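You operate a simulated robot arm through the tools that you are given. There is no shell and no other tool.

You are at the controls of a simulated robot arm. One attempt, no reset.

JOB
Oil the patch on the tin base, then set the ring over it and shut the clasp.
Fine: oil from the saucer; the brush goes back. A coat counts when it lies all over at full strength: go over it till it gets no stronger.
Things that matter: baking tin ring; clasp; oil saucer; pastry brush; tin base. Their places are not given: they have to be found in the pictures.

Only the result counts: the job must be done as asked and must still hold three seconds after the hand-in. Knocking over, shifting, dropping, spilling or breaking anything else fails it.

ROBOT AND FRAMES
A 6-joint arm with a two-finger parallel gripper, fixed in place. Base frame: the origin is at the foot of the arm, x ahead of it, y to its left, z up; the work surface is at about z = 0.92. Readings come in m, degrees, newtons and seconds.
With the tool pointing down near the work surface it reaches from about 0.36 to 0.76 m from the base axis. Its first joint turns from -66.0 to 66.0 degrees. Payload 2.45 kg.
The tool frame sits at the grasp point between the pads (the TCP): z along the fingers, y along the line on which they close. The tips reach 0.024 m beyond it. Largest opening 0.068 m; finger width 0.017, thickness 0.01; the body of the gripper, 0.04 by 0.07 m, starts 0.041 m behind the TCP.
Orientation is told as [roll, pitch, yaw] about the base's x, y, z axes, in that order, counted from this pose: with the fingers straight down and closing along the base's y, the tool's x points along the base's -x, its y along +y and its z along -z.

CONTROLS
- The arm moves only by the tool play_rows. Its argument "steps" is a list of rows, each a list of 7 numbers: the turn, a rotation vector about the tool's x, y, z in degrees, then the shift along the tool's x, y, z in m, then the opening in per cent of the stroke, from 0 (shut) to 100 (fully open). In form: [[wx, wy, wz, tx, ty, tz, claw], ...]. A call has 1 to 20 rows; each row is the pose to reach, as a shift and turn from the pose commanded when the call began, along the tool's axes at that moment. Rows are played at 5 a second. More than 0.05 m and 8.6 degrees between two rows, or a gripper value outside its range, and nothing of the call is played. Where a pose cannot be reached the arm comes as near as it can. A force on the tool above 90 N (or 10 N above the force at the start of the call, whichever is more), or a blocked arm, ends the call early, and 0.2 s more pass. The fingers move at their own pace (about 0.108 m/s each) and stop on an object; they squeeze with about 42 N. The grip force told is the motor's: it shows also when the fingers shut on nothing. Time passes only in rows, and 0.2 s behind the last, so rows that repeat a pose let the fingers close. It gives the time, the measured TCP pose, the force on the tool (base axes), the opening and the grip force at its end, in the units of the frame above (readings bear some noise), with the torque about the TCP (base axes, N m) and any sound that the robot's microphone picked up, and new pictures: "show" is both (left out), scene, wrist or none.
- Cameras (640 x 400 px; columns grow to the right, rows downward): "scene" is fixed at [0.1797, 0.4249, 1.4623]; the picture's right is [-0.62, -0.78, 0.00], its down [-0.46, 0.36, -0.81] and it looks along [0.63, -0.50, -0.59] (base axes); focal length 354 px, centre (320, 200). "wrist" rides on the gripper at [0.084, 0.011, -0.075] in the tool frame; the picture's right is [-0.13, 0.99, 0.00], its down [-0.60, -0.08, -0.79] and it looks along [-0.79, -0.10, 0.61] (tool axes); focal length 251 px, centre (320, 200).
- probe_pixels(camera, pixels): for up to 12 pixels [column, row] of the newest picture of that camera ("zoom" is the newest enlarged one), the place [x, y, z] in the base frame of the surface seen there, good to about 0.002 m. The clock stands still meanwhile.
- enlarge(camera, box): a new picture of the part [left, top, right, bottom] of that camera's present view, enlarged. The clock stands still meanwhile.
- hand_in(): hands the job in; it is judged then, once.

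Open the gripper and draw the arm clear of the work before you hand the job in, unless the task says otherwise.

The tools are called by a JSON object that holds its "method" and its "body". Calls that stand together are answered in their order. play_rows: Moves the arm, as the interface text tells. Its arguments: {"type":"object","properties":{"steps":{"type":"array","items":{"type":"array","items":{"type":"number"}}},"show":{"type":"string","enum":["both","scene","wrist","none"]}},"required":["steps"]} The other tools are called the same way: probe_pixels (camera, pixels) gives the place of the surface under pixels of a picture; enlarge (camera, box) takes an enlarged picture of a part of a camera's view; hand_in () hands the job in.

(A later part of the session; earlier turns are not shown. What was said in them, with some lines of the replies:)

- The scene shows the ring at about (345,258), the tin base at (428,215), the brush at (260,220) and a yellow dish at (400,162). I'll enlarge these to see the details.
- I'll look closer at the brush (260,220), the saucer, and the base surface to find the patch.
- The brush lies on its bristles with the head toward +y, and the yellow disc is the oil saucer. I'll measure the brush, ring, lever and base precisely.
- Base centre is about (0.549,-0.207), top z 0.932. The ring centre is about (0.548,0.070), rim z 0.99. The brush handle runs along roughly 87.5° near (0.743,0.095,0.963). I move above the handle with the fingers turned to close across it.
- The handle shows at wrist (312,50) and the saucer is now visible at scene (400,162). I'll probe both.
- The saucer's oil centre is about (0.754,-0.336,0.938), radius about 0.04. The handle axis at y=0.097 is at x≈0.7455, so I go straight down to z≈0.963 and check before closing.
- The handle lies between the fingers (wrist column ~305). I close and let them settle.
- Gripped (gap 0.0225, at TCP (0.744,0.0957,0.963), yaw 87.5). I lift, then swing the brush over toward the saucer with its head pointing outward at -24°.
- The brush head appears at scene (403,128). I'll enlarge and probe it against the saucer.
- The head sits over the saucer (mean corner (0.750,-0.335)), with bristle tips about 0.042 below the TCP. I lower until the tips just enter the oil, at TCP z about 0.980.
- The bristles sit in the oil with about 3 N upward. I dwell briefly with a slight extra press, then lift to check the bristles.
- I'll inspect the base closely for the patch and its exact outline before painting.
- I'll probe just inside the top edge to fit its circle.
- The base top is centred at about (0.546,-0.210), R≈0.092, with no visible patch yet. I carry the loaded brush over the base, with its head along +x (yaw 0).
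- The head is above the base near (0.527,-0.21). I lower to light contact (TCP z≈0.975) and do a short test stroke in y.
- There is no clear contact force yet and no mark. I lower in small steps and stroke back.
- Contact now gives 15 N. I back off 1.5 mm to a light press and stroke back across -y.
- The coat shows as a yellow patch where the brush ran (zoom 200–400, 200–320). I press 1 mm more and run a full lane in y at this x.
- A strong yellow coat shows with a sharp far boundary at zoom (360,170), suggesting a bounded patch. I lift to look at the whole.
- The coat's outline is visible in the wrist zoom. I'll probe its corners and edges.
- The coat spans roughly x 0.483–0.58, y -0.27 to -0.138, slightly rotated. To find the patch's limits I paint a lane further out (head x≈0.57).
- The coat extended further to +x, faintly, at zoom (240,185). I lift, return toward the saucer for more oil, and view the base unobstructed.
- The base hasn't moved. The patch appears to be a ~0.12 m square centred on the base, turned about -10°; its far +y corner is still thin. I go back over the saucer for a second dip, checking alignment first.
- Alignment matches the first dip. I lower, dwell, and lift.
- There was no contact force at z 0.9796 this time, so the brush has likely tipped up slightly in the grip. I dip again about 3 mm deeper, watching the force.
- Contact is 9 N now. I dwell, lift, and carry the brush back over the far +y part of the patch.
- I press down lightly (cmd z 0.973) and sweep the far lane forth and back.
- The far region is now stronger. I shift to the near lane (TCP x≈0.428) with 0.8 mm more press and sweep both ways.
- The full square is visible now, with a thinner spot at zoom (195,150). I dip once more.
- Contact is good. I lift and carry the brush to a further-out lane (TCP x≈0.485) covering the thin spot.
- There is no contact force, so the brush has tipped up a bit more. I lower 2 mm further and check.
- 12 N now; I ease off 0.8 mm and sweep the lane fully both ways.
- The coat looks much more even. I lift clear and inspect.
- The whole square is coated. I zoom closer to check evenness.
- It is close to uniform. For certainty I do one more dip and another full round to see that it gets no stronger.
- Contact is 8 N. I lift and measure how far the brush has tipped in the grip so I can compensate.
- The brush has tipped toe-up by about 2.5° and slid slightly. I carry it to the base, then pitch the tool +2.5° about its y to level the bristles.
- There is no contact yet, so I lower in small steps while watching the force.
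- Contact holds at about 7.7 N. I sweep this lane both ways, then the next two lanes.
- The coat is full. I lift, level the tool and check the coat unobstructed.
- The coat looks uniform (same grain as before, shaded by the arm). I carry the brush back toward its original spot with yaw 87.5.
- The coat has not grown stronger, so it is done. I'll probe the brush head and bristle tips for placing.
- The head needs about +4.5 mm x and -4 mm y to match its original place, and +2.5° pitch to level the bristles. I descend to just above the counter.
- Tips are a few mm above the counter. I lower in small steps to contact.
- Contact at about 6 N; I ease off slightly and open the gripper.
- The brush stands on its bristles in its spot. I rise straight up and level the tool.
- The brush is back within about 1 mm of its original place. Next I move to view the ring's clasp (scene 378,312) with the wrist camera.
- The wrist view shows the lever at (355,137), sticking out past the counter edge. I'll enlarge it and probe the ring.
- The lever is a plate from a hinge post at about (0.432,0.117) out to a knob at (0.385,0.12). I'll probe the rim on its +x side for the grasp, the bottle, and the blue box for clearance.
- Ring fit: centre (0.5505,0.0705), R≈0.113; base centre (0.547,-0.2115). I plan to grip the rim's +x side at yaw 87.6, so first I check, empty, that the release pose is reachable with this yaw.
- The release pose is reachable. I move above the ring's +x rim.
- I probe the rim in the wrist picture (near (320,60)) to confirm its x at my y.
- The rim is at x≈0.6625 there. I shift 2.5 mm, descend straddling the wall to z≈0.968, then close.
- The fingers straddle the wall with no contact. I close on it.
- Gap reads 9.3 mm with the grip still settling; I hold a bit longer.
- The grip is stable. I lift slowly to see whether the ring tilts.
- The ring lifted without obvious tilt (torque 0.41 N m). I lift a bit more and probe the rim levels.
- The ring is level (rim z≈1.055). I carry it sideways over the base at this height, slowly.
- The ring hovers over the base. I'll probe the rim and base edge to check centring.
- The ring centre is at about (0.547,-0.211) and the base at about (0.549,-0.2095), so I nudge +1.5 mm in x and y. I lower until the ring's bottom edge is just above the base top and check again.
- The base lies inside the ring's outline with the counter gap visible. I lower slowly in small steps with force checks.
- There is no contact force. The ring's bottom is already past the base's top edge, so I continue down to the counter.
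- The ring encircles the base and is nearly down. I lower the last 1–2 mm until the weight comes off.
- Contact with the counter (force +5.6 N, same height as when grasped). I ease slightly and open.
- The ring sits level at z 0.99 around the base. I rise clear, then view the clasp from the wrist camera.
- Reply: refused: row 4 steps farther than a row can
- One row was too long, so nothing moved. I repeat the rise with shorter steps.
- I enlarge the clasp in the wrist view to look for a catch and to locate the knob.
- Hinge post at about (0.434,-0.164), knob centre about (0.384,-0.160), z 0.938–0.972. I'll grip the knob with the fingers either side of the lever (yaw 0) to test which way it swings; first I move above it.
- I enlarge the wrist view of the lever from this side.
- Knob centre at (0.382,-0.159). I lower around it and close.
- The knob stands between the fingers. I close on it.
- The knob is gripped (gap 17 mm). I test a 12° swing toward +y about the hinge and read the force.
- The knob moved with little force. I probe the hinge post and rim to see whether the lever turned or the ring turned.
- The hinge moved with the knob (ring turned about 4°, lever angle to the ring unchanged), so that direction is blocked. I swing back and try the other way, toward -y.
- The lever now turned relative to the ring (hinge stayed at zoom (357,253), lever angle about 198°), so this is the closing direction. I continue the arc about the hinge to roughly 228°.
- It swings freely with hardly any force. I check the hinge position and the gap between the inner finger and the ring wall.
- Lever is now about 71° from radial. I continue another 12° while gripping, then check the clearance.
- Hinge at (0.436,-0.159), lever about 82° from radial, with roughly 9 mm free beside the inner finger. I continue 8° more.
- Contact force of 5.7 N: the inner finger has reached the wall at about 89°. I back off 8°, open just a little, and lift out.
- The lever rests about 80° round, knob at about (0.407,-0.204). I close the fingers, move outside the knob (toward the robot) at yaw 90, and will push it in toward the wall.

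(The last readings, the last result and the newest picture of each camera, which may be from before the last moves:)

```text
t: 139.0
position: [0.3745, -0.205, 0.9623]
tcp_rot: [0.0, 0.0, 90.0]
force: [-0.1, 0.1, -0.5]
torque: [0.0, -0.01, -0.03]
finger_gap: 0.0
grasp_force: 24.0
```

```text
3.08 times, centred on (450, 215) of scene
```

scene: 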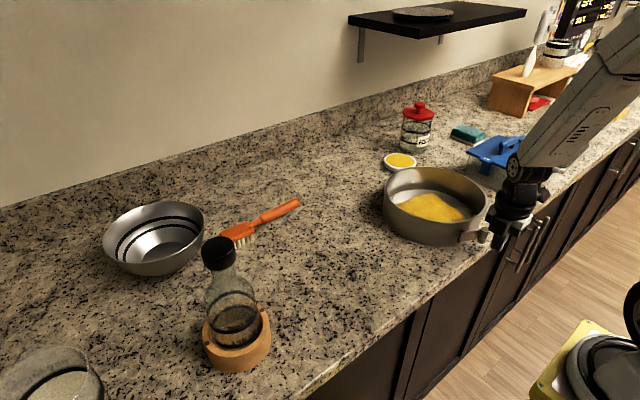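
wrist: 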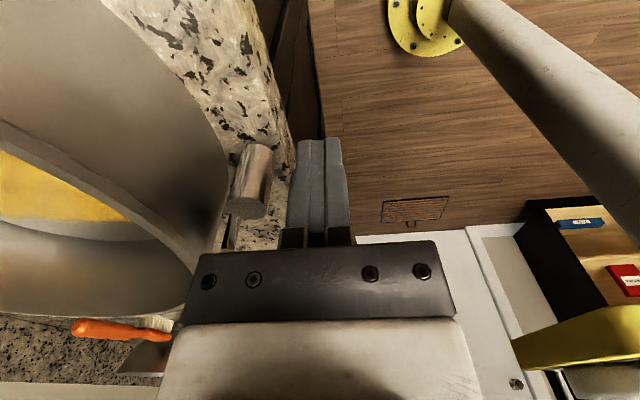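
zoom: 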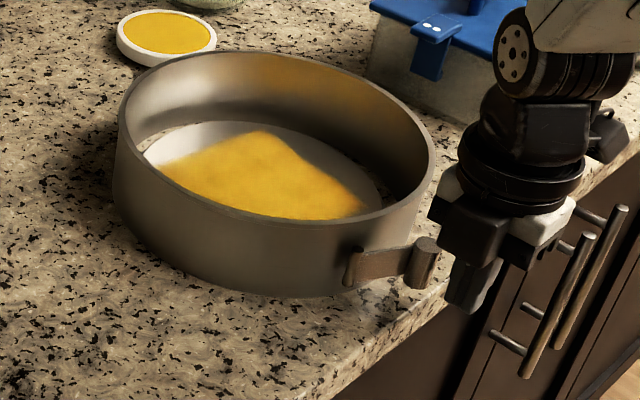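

The fingers are about 13 mm outside the knob. I push +x in small steps, watching the force.

{"method": "play_rows", "body": {"steps": [[0, 0, 0, 0, -0.005, 0, 0], [0, 0, 0, 0, -0.01, 0, 0], [0, 0, 0, 0, -0.014, 0, 0], [0, 0, 0, 0, -0.017, 0, 0], [0, 0, 0, 0, -0.02, 0, 0], [0, 0, 0, 0, -0.022, 0, 0], [0, 0, 0, 0, -0.022, 0, 0]]}}

{"method": "enlarge", "body": {"camera": "scene", "box": [370, 150, 530, 280]}}

{"method": "probe_pixels", "body": {"camera": "zoom", "pixels": [[354, 248], [348, 268], [385, 262], [345, 72], [118, 110], [250, 213], [330, 220], [425, 242], [415, 240]]}}

```text
t: 140.6
position: [0.3984, -0.2047, 0.9623]
tcp_rot: [0.1, 0.0, 89.9]
force: [-3.1, 0.1, -0.8]
torque: [0.0, -0.02, 0.02]
finger_gap: 0.0
grasp_force: 23.9
```

scene: 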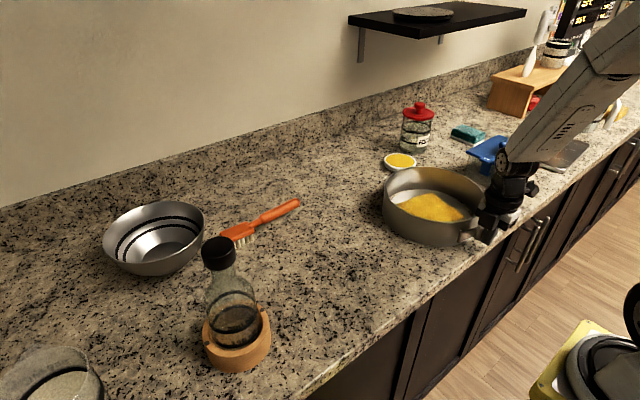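
wrist: 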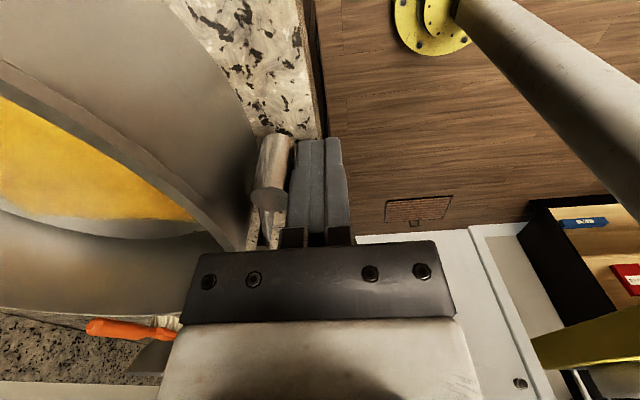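

```text
3.08 times, centred on (450, 215) of scene
```

zoom: 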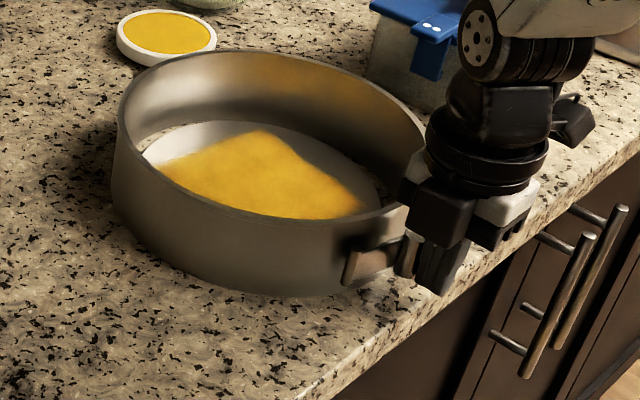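

```text
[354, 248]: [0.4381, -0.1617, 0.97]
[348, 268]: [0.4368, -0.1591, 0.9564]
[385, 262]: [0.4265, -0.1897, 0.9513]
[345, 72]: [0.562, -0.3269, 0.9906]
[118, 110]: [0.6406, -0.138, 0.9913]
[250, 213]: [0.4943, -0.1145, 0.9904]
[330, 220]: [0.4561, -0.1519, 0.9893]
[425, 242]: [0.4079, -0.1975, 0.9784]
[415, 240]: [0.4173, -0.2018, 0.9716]
```

Contact 3 N; the lever is about 91° round. I keep pushing 2 mm at a time.

{"method": "play_rows", "body": {"steps": [[0, 0, 0, 0, -0.002, 0, 0], [0, 0, 0, 0, -0.004, 0, 0], [0, 0, 0, 0, -0.004, 0, 0]], "show": "wrist"}}

{"method": "enlarge", "body": {"camera": "wrist", "box": [180, 110, 380, 260]}}

{"method": "enlarge", "body": {"camera": "scene", "box": [370, 150, 530, 280]}}

```text
t: 141.4
position: [0.4008, -0.2055, 0.963]
tcp_rot: [0.1, 0.1, 89.9]
force: [-2.9, 0.7, 0.2]
torque: [-0.02, -0.02, 0.0]
finger_gap: 0.0003
grasp_force: 23.4
```

wrist: 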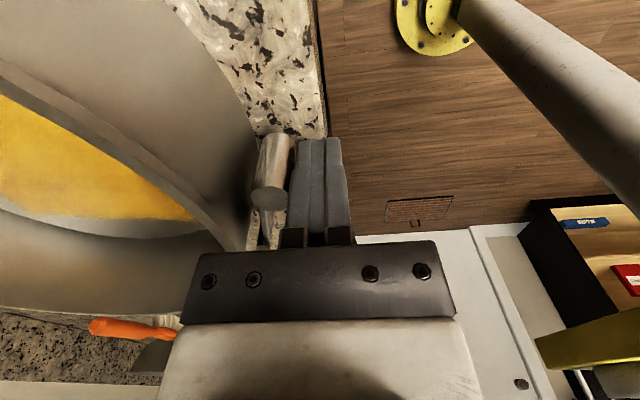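

```text
2.67 times, centred on (280, 185) of wrist
```

zoom: 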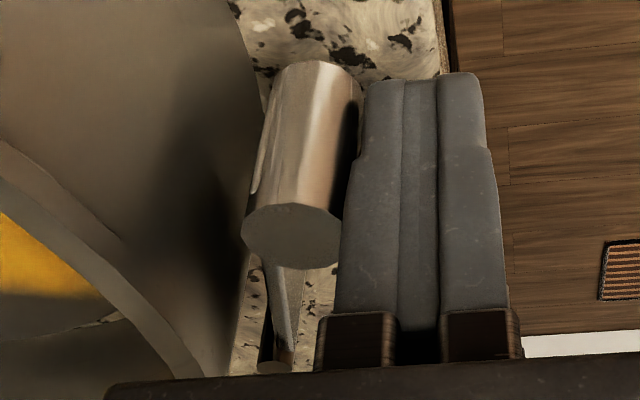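

```text
3.08 times, centred on (450, 215) of scene
```

zoom: 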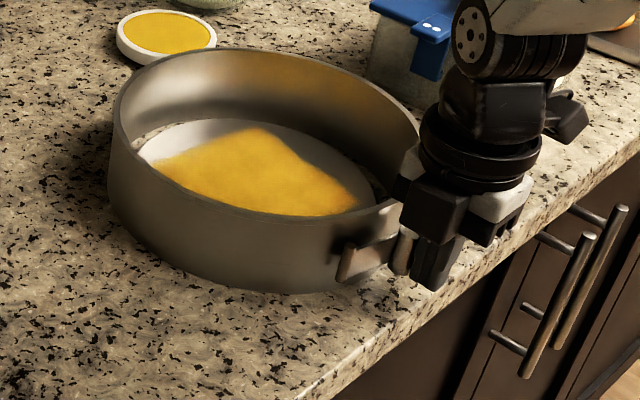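

The ring and base slid about 2 mm rather than the lever turning further, so it is at a stop or detent. I back off and lift to measure the lever angle.

{"method": "play_rows", "body": {"steps": [[0, 0, 0, 0, 0.008, 0, 0], [0, 0, 0, 0, 0.016, 0, 0], [0, 0, 0, 0, 0.02, -0.03, 0], [0, 0, 0, 0, 0.02, -0.06, 0], [0, 0, 0, 0.02, 0.02, -0.1, 0], [0, 0, 0, 0.05, 0.01, -0.12, 0], [0, 0, 0, 0.08, 0, -0.13, 0], [0, 0, 0, 0.1, -0.01, -0.13, 0], [0, 0, 0, 0.1, -0.01, -0.13, 0]]}}

{"method": "enlarge", "body": {"camera": "scene", "box": [370, 150, 530, 280]}}

{"method": "enlarge", "body": {"camera": "wrist", "box": [200, 0, 400, 150]}}

```text
t: 143.4
position: [0.4101, -0.3053, 1.0925]
tcp_rot: [0.0, 0.0, 89.9]
force: [-0.9, -0.2, -0.6]
torque: [-0.01, -0.02, -0.01]
finger_gap: 0.0
grasp_force: 23.9
```

scene: 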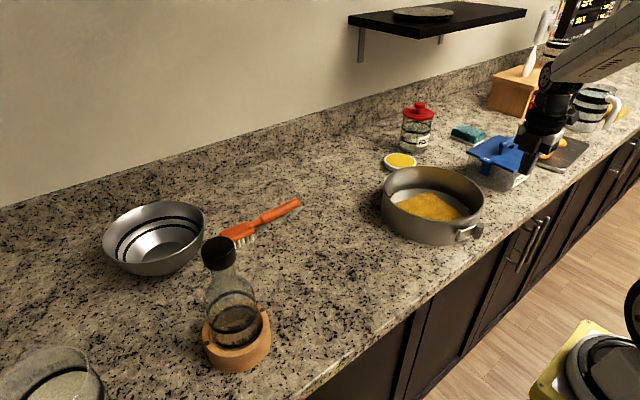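
wrist: 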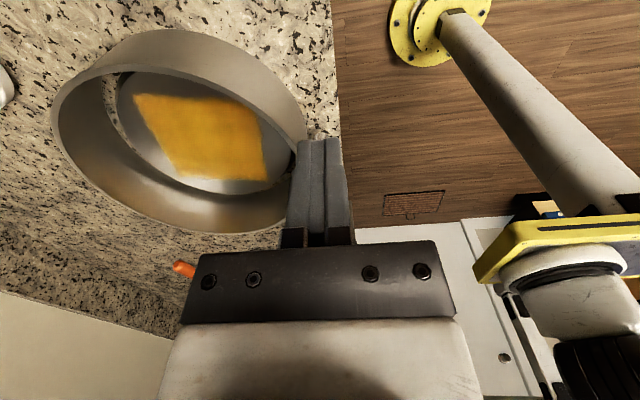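

```text
3.08 times, centred on (450, 215) of scene
```

zoom: 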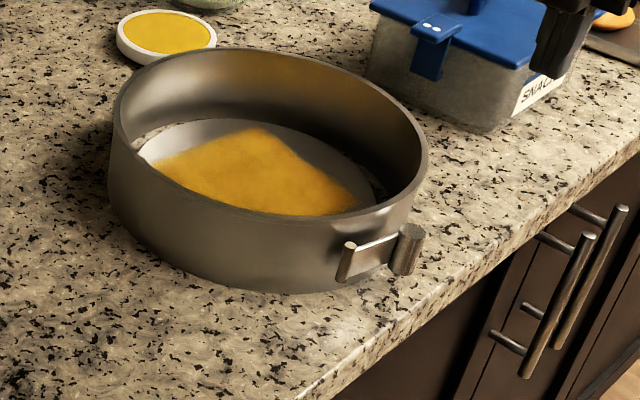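

```text
2.67 times, centred on (300, 75) of wrist
```

zoom: 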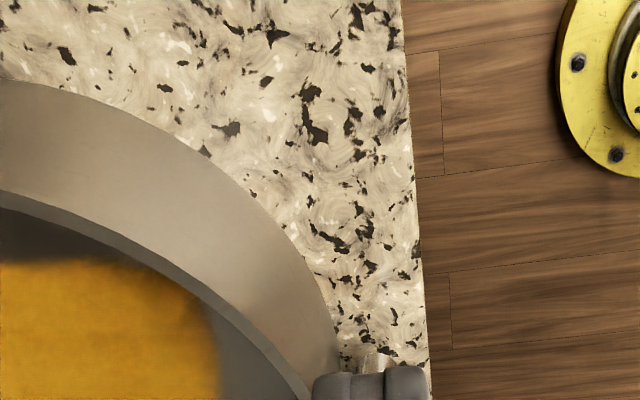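

I probe the hinge, knob and rim in the unobstructed scene.

{"method": "enlarge", "body": {"camera": "scene", "box": [440, 215, 500, 255]}}

{"method": "probe_pixels", "body": {"camera": "zoom", "pixels": [[150, 125], [140, 160], [210, 160], [270, 170], [355, 100], [340, 95], [370, 105], [345, 160], [330, 195]]}}

{"method": "probe_pixels", "body": {"camera": "scene", "pixels": [[383, 197], [386, 180], [400, 170], [420, 166], [445, 170], [470, 183], [482, 203], [478, 217], [462, 224], [440, 225], [415, 218], [395, 208]]}}

```text
10.00 times, centred on (470, 235) of scene
```

zoom: 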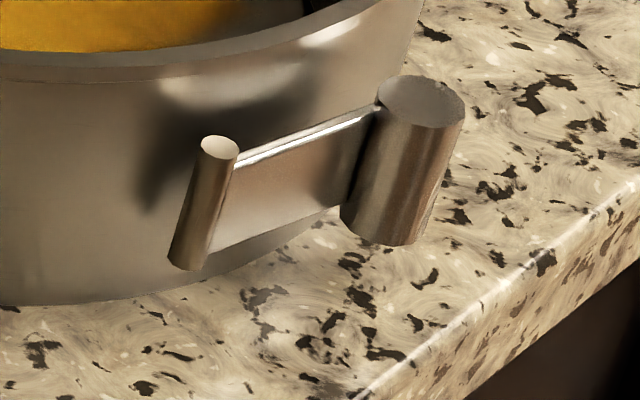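

```text
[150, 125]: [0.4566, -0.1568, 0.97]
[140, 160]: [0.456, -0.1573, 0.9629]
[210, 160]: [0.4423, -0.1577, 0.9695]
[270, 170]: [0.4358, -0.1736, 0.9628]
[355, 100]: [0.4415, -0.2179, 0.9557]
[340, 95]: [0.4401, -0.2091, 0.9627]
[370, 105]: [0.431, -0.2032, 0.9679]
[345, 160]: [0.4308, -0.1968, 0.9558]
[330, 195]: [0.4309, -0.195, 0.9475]
```

```text
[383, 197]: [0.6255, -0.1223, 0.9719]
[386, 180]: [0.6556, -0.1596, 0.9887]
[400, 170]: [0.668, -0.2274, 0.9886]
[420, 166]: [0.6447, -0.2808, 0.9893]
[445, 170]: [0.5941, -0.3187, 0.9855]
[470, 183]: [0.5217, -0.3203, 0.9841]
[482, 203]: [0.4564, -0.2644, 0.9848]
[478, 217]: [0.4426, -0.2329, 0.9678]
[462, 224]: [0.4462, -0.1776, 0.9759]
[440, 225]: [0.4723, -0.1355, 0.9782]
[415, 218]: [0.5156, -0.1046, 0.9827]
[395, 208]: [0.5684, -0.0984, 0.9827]
```

Lever is about 100° from radial with the knob a few mm off the wall, hinge at (0.441,-0.159). To shut it fully without pushing the ring, I'll squeeze the knob against the inner wall; first I probe the knob top.

{"method": "probe_pixels", "body": {"camera": "zoom", "pixels": [[420, 98], [390, 90], [450, 100], [410, 115], [430, 85], [218, 148], [300, 140]]}}

{"method": "probe_pixels", "body": {"camera": "scene", "pixels": [[476, 213], [470, 219], [480, 208], [460, 215], [465, 213]]}}

```text
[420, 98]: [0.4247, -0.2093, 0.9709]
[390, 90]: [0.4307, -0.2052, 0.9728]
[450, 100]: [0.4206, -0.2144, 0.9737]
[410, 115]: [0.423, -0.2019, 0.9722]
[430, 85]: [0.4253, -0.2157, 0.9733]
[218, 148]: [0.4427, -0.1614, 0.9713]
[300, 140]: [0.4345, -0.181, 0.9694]
```

```text
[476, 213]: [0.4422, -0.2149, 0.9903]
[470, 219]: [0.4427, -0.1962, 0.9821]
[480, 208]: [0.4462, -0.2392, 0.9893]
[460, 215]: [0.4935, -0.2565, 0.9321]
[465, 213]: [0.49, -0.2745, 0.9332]
```

Knob centre (0.425,-0.2095), wall mid-line at x≈0.4425. I position the gripper over both (TCP x≈0.432, opening 66%) and lower to z≈0.966.

{"method": "play_rows", "body": {"steps": [[0, 0, 0, -0.03, -0.006, 0, 66], [0, 0, 0, -0.06, -0.013, 0, 66], [0, 0, 0, -0.085, -0.019, 0.01, 66], [0, 0, 0, -0.0958, -0.0219, 0.03, 66], [0, 0, 0, -0.0958, -0.0219, 0.055, 66], [0, 0, 0, -0.0958, -0.0219, 0.055, 66]]}}

{"method": "enlarge", "body": {"camera": "wrist", "box": [200, 60, 440, 260]}}

{"method": "enlarge", "body": {"camera": "scene", "box": [430, 150, 530, 260]}}

```text
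t: 144.8
position: [0.4328, -0.2097, 1.0376]
tcp_rot: [0.0, 0.0, 89.9]
force: [0.7, 0.1, -0.3]
torque: [-0.02, 0.01, 0.0]
finger_gap: 0.0451
grasp_force: 0.0
```

scene: 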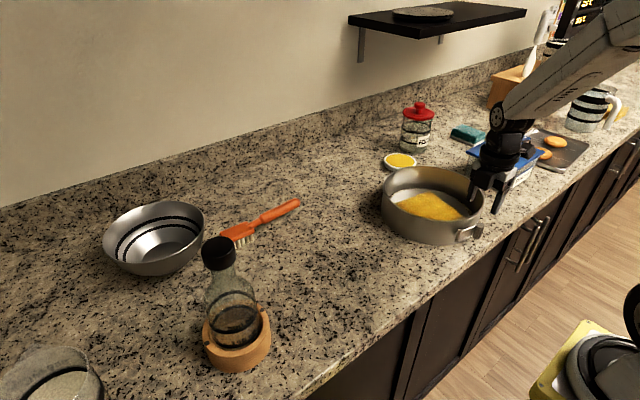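
wrist: 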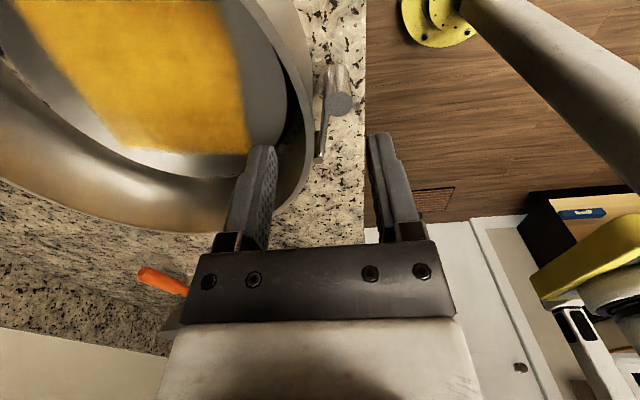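

```text
2.00 times, centred on (320, 160) of wrist
```

zoom: 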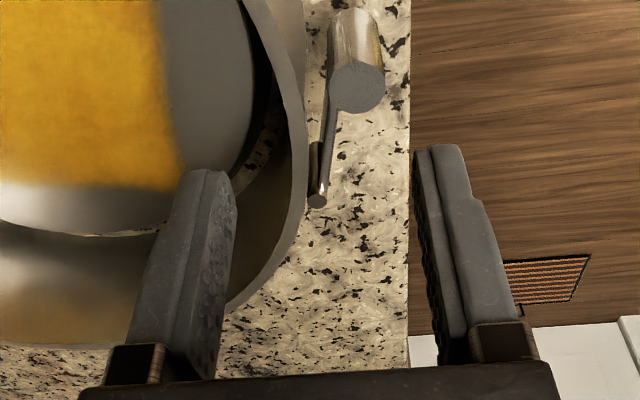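

```text
3.64 times, centred on (480, 205) of scene
```

zoom: 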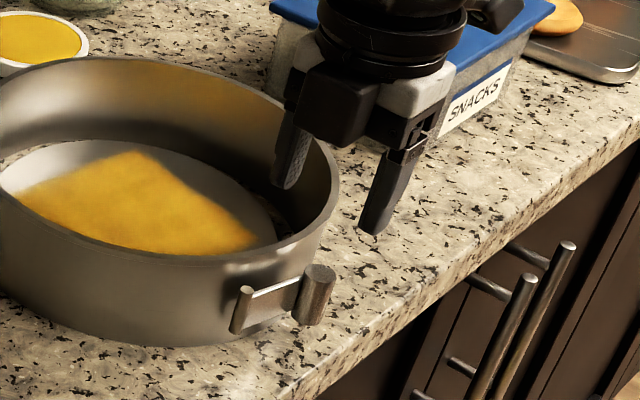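

From here the wall and knob are both visible between the fingers. I probe them to confirm x positions before descending.

{"method": "probe_pixels", "body": {"camera": "zoom", "pixels": [[357, 85], [335, 85], [383, 90], [318, 200], [270, 30], [285, 65], [298, 110], [302, 140], [298, 190], [325, 150]]}}

```text
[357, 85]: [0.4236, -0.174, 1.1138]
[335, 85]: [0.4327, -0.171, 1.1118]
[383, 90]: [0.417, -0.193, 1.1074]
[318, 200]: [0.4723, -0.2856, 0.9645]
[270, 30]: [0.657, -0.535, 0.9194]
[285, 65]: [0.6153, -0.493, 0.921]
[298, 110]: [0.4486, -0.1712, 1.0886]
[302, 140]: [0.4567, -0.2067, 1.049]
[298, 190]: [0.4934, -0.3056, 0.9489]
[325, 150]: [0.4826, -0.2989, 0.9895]
```

That zoom was the scene one; I repeat with wrist pixels.

{"method": "probe_pixels", "body": {"camera": "wrist", "pixels": [[339, 103], [329, 104], [350, 105], [319, 160], [295, 75], [302, 92], [309, 115], [311, 130], [308, 155], [326, 130]]}}

```text
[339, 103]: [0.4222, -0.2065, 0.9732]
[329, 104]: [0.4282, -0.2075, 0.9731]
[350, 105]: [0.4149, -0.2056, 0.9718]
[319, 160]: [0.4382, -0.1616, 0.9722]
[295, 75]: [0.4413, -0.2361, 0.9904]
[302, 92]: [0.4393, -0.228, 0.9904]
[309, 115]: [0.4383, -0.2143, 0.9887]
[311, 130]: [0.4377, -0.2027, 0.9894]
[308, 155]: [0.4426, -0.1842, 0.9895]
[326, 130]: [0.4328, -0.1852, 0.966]
```

Knob spans x 0.4145–0.4285, wall about 0.438–0.444. I centre the gripper at x≈0.429 and lower over both.

{"method": "play_rows", "body": {"steps": [[0, 0, 0, -0.001, 0.0035, 0.015, 66], [0, 0, 0, -0.001, 0.0035, 0.03, 66], [0, 0, 0, -0.001, 0.0035, 0.045, 66], [0, 0, 0, -0.001, 0.0035, 0.06, 66], [0, 0, 0, -0.001, 0.0035, 0.071, 66], [0, 0, 0, -0.001, 0.0035, 0.071, 66]]}}

{"method": "enlarge", "body": {"camera": "wrist", "box": [200, 100, 440, 260]}}

```text
t: 146.2
position: [0.4297, -0.2093, 0.9661]
tcp_rot: [0.0, 0.1, 89.9]
force: [-0.1, 1.1, 0.5]
torque: [-0.01, 0.02, -0.01]
finger_gap: 0.0452
grasp_force: 0.1
```

scene: 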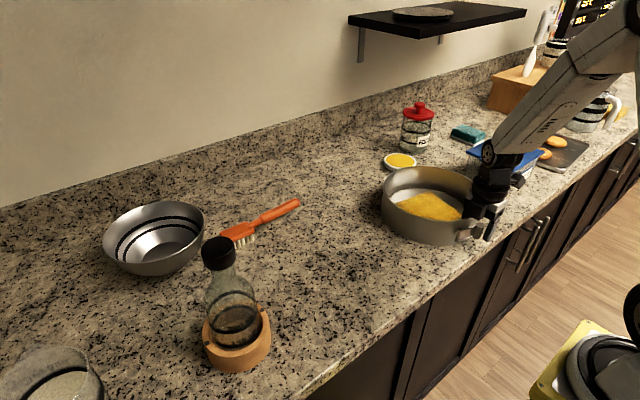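
wrist: 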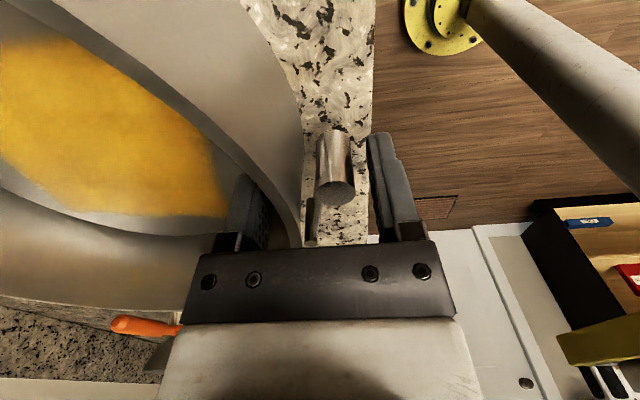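

```text
2.50 times, centred on (320, 180) of wrist
```

zoom: 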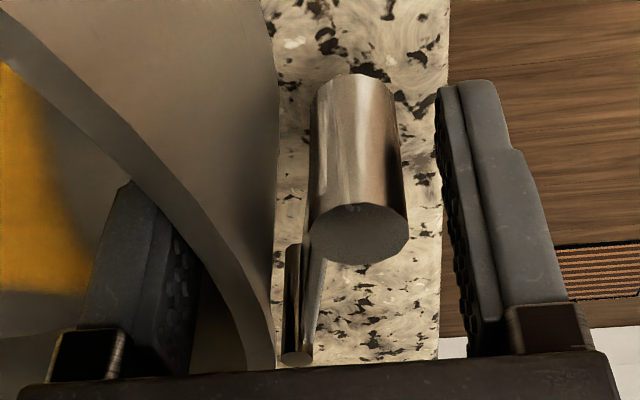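

The inner finger is inside the wall and the outer one beyond the knob. I close gradually to squeeze the lever in.

{"method": "play_rows", "body": {"steps": [[0, 0, 0, 0, 0, 0, 58], [0, 0, 0, 0, 0, 0, 50], [0, 0, 0, 0, 0, 0, 45], [0, 0, 0, 0, 0, 0, 40], [0, 0, 0, 0, 0, 0, 36], [0, 0, 0, 0, 0, 0, 36]]}}

{"method": "enlarge", "body": {"camera": "wrist", "box": [200, 100, 440, 260]}}

```text
t: 147.6
position: [0.4299, -0.2107, 0.9662]
tcp_rot: [0.1, -0.1, 89.8]
force: [2.8, -2.7, 4.2]
torque: [-0.28, 0.42, -0.07]
finger_gap: 0.0357
grasp_force: 42.0
```

scene: 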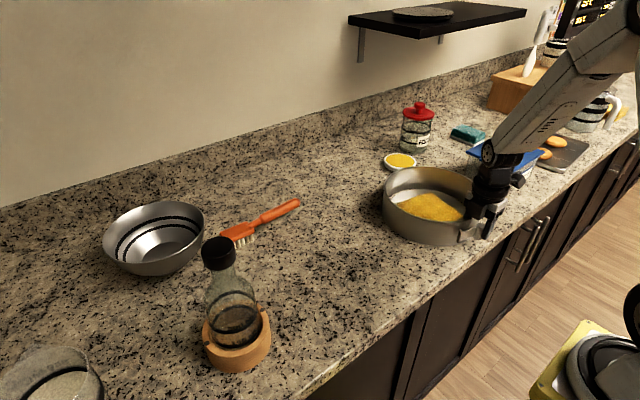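
wrist: 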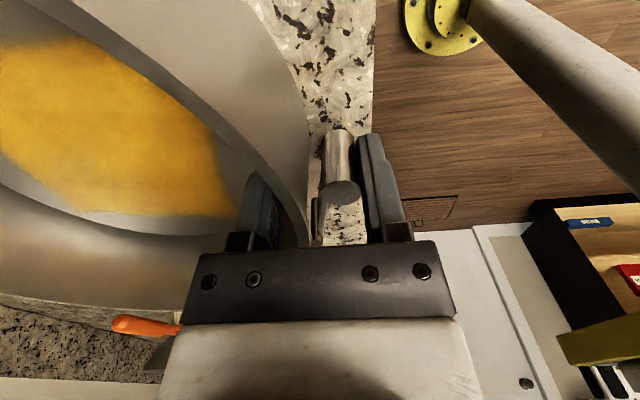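

```text
2.50 times, centred on (320, 180) of wrist
```

zoom: 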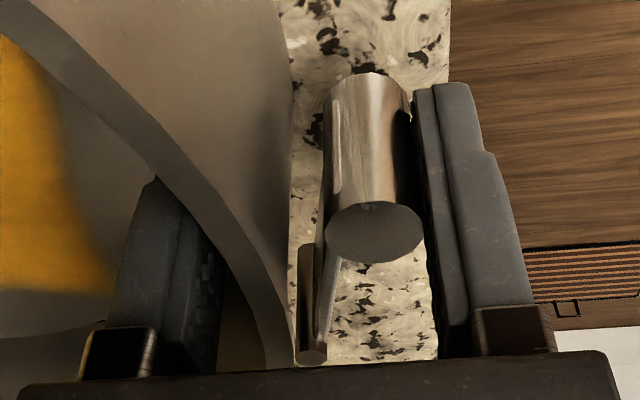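

At 42 N the gap stays at 35.7 mm, so the lever seems to be at its shut stop. I hold the squeeze a little longer to confirm that it does not move.

{"method": "play_rows", "body": {"steps": [[0, 0, 0, 0, 0, 0, 25], [0, 0, 0, 0, 0, 0, 20], [0, 0, 0, 0, 0, 0, 20], [0, 0, 0, 0, 0, 0, 20]]}}

{"method": "enlarge", "body": {"camera": "scene", "box": [430, 180, 520, 260]}}

```text
t: 148.6
position: [0.4304, -0.2109, 0.9663]
tcp_rot: [0.1, 0.1, 90.0]
force: [3.0, -4.7, 6.2]
torque: [-0.16, 0.38, -0.15]
finger_gap: 0.0358
grasp_force: 42.0
```

scene: 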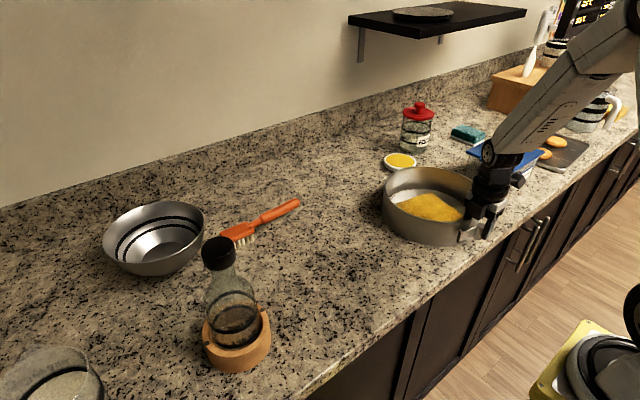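
wrist: 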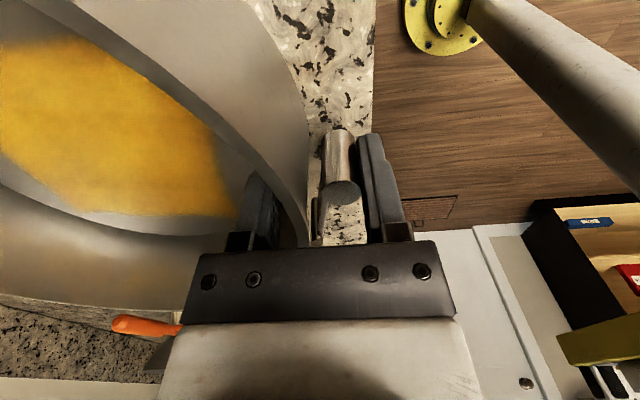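

```text
5.00 times, centred on (475, 220) of scene
```

zoom: 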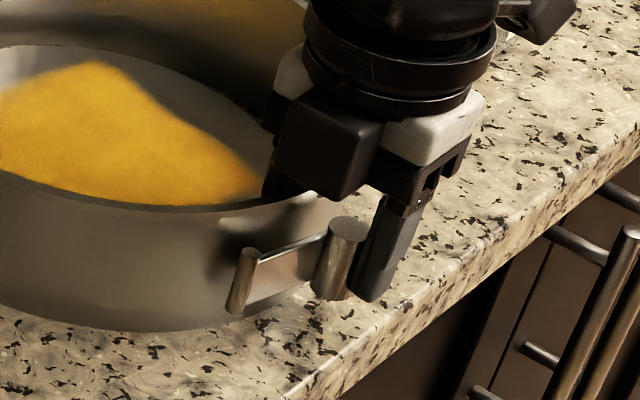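

The lever holds steady against 42 N, so it is at its shut stop. I open and lift straight out.

{"method": "play_rows", "body": {"steps": [[0, 0, 0, 0, 0, 0, 45], [0, 0, 0, 0, 0, 0, 60], [0, 0, 0, 0, 0, 0, 66], [0, 0, 0, 0, 0, 0, 66], [0, 0, 0, 0, 0, -0.02, 66], [0, 0, 0, 0, 0, -0.045, 66], [0, 0, 0, 0, 0, -0.075, 66], [0, 0, 0, 0, 0, -0.11, 66], [0, 0, 0, 0.02, 0, -0.14, 66], [0, 0, 0, 0.02, 0, -0.14, 66]]}}

{"method": "enlarge", "body": {"camera": "wrist", "box": [180, 20, 420, 180]}}

{"method": "enlarge", "body": {"camera": "scene", "box": [370, 150, 530, 280]}}

```text
t: 150.8
position: [0.4289, -0.2298, 1.1083]
tcp_rot: [0.0, 0.0, 89.9]
force: [0.3, -0.3, 0.2]
torque: [-0.01, 0.0, 0.03]
finger_gap: 0.0449
grasp_force: 0.0
```

scene: 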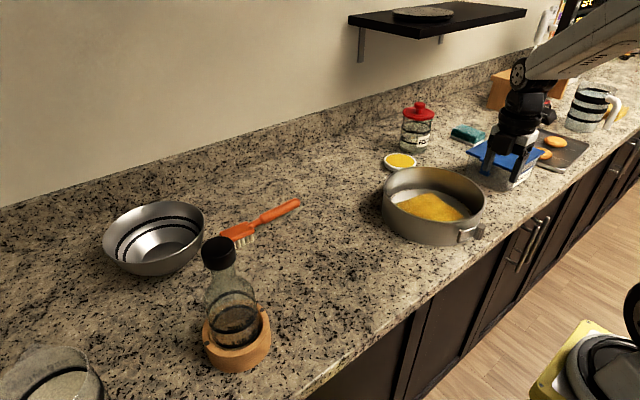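
wrist: 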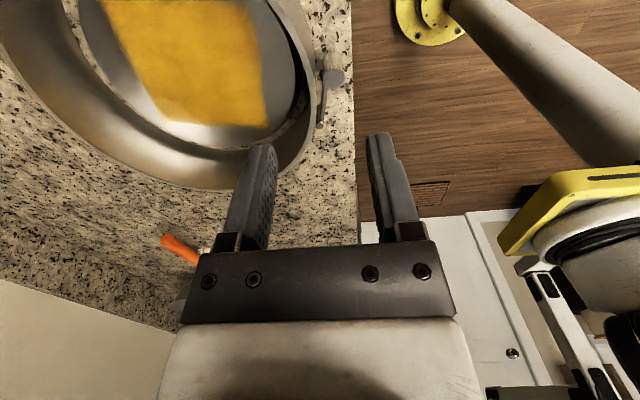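

```text
2.50 times, centred on (300, 100) of wrist
```

zoom: 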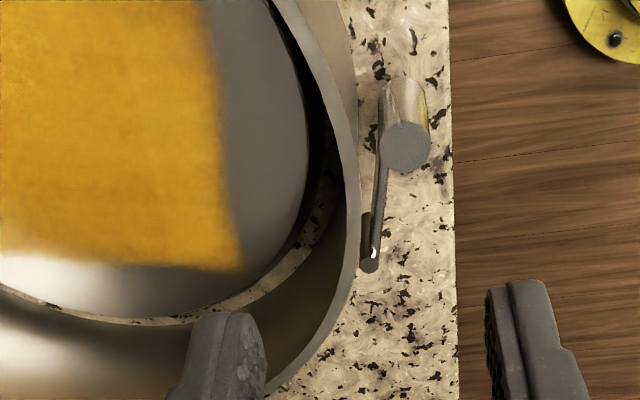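

```text
3.08 times, centred on (450, 215) of scene
```

zoom: 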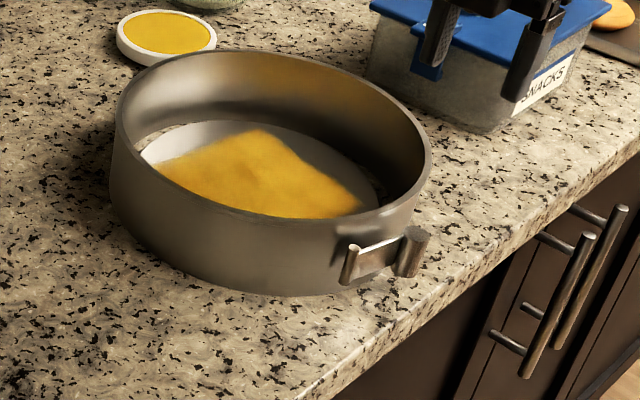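

The lever lies along the wall. I check how concentric ring and base are by probing the rim and the base/patch edges.

{"method": "probe_pixels", "body": {"camera": "zoom", "pixels": [[115, 115], [150, 75], [240, 51], [320, 63], [400, 110], [431, 165], [400, 207], [330, 217], [250, 207], [170, 175]]}}

{"method": "probe_pixels", "body": {"camera": "zoom", "pixels": [[145, 152], [165, 133], [200, 121], [240, 122], [290, 132], [330, 152], [360, 178], [376, 200], [258, 130], [158, 166], [362, 208]]}}

{"method": "probe_pixels", "body": {"camera": "wrist", "pixels": [[226, 111], [260, 105], [290, 90], [303, 60], [300, 30], [230, 130], [170, 115], [140, 95], [315, 90], [320, 126], [334, 74], [310, 60]]}}

```text
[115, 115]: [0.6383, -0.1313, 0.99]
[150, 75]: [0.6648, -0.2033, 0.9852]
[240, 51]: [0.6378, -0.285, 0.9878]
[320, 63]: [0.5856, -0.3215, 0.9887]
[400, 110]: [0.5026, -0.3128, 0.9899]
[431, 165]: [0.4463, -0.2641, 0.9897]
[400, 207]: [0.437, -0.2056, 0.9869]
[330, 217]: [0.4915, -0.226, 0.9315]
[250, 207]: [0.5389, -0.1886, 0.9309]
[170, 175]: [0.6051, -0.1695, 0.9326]
```

```text
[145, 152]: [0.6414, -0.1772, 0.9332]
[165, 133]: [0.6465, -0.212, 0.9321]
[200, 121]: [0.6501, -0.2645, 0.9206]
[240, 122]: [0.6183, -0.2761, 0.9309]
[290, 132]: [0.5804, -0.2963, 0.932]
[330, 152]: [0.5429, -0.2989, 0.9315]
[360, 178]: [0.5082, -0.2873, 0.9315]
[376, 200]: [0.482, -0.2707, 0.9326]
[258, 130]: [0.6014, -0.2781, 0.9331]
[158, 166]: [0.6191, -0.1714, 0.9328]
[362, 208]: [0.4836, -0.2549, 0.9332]
```

```text
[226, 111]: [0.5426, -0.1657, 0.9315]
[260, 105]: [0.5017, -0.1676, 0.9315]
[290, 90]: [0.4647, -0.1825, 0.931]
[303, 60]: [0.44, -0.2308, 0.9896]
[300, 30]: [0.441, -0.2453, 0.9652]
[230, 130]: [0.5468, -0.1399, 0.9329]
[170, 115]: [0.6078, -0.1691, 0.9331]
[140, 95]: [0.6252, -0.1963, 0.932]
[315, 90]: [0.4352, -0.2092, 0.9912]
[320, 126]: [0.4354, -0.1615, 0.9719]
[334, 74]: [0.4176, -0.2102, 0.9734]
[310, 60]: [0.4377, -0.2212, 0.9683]
```

Ring and base are concentric within about 3 mm, and the lever is tangent to the wall. I draw the arm clear and take a final look.

{"method": "play_rows", "body": {"steps": [[0, 0, 0, 0, 0, -0.03, 66], [0, 0, 0, 0, 0, -0.06, 66], [0, 0, 0, -0.03, 0, -0.09, 66], [0, 0, 0, -0.07, 0, -0.1, 66], [0, 0, 0, -0.11, 0, -0.1, 66], [0, 0, 0, -0.15, 0, -0.1, 66], [0, 0, 0, -0.19, 0, -0.1, 66], [0, 0, 0, -0.23, 0, -0.1, 66], [0, 0, 0, -0.23, 0, -0.1, 100], [0, 0, 0, -0.23, 0, -0.1, 100]]}}

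{"method": "enlarge", "body": {"camera": "scene", "box": [370, 140, 500, 260]}}

{"method": "probe_pixels", "body": {"camera": "scene", "pixels": [[400, 160], [386, 160], [415, 164], [298, 202], [232, 232]]}}

```text
t: 153.0
position: [0.4314, 0.0011, 1.2077]
tcp_rot: [0.0, 0.0, 89.9]
force: [-0.6, 0.0, 0.0]
torque: [-0.01, -0.02, -0.06]
finger_gap: 0.0681
grasp_force: 0.1
```

scene: 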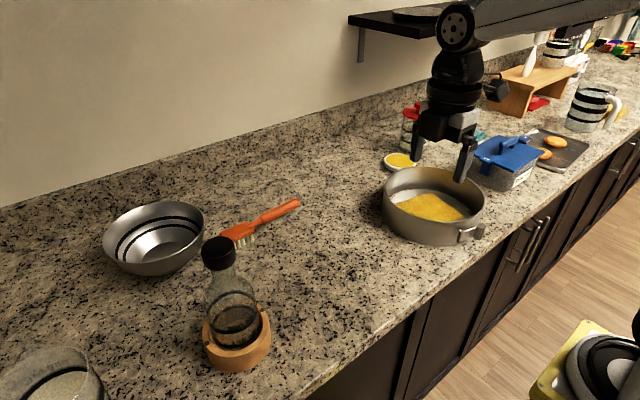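
wrist: 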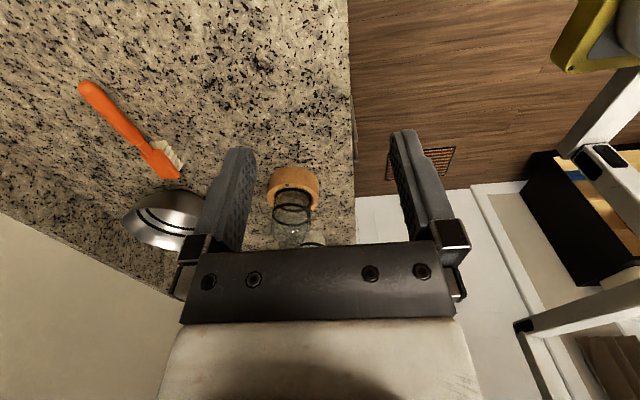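

```text
3.33 times, centred on (435, 200) of scene
```

zoom: 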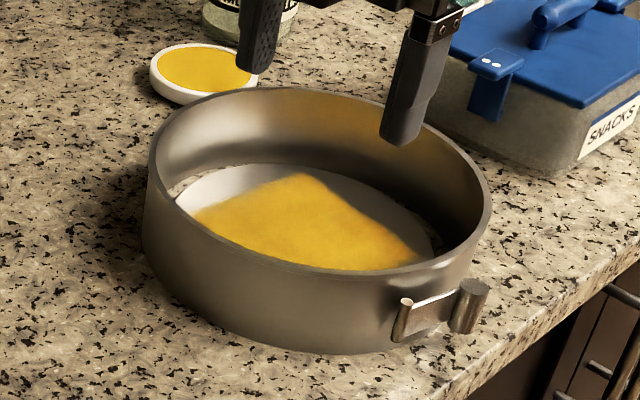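

```text
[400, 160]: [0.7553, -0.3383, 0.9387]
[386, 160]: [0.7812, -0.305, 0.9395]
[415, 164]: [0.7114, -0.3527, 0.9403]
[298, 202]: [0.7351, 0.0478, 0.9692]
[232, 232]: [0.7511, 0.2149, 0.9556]
```

Saucer and brush are where they began, the coat is whole, the ring sits around the base and the clasp lies shut along the wall; the arm is clear with the gripper open. I hand in.

{"method": "hand_in", "body": {}}

```text
The job is handed in.
```

The job is handed in; I don't have the verdict.

- **Oil coat:** the square patch on the tin base looks covered edge to edge. The last round of brushing, after a fresh dip, made it no stronger.
- **Brush:** it stands back on its bristles within about 3 mm of where it began. The saucer has not moved.
- **Ring:** it sits level on the counter around the base, centred to within about 3 mm. While I was shutting the clasp, the ring and base slid a few millimetres together.
- **Clasp:** the lever is swung in and lies along the ring's wall. I squeezed it at 42 N and it would not go further, so I took that as its shut stop. I heard no click, and the knob still stands roughly 1 cm off the wall. This is the part I am least sure of.

The gripper is open and the arm is clear of the work.
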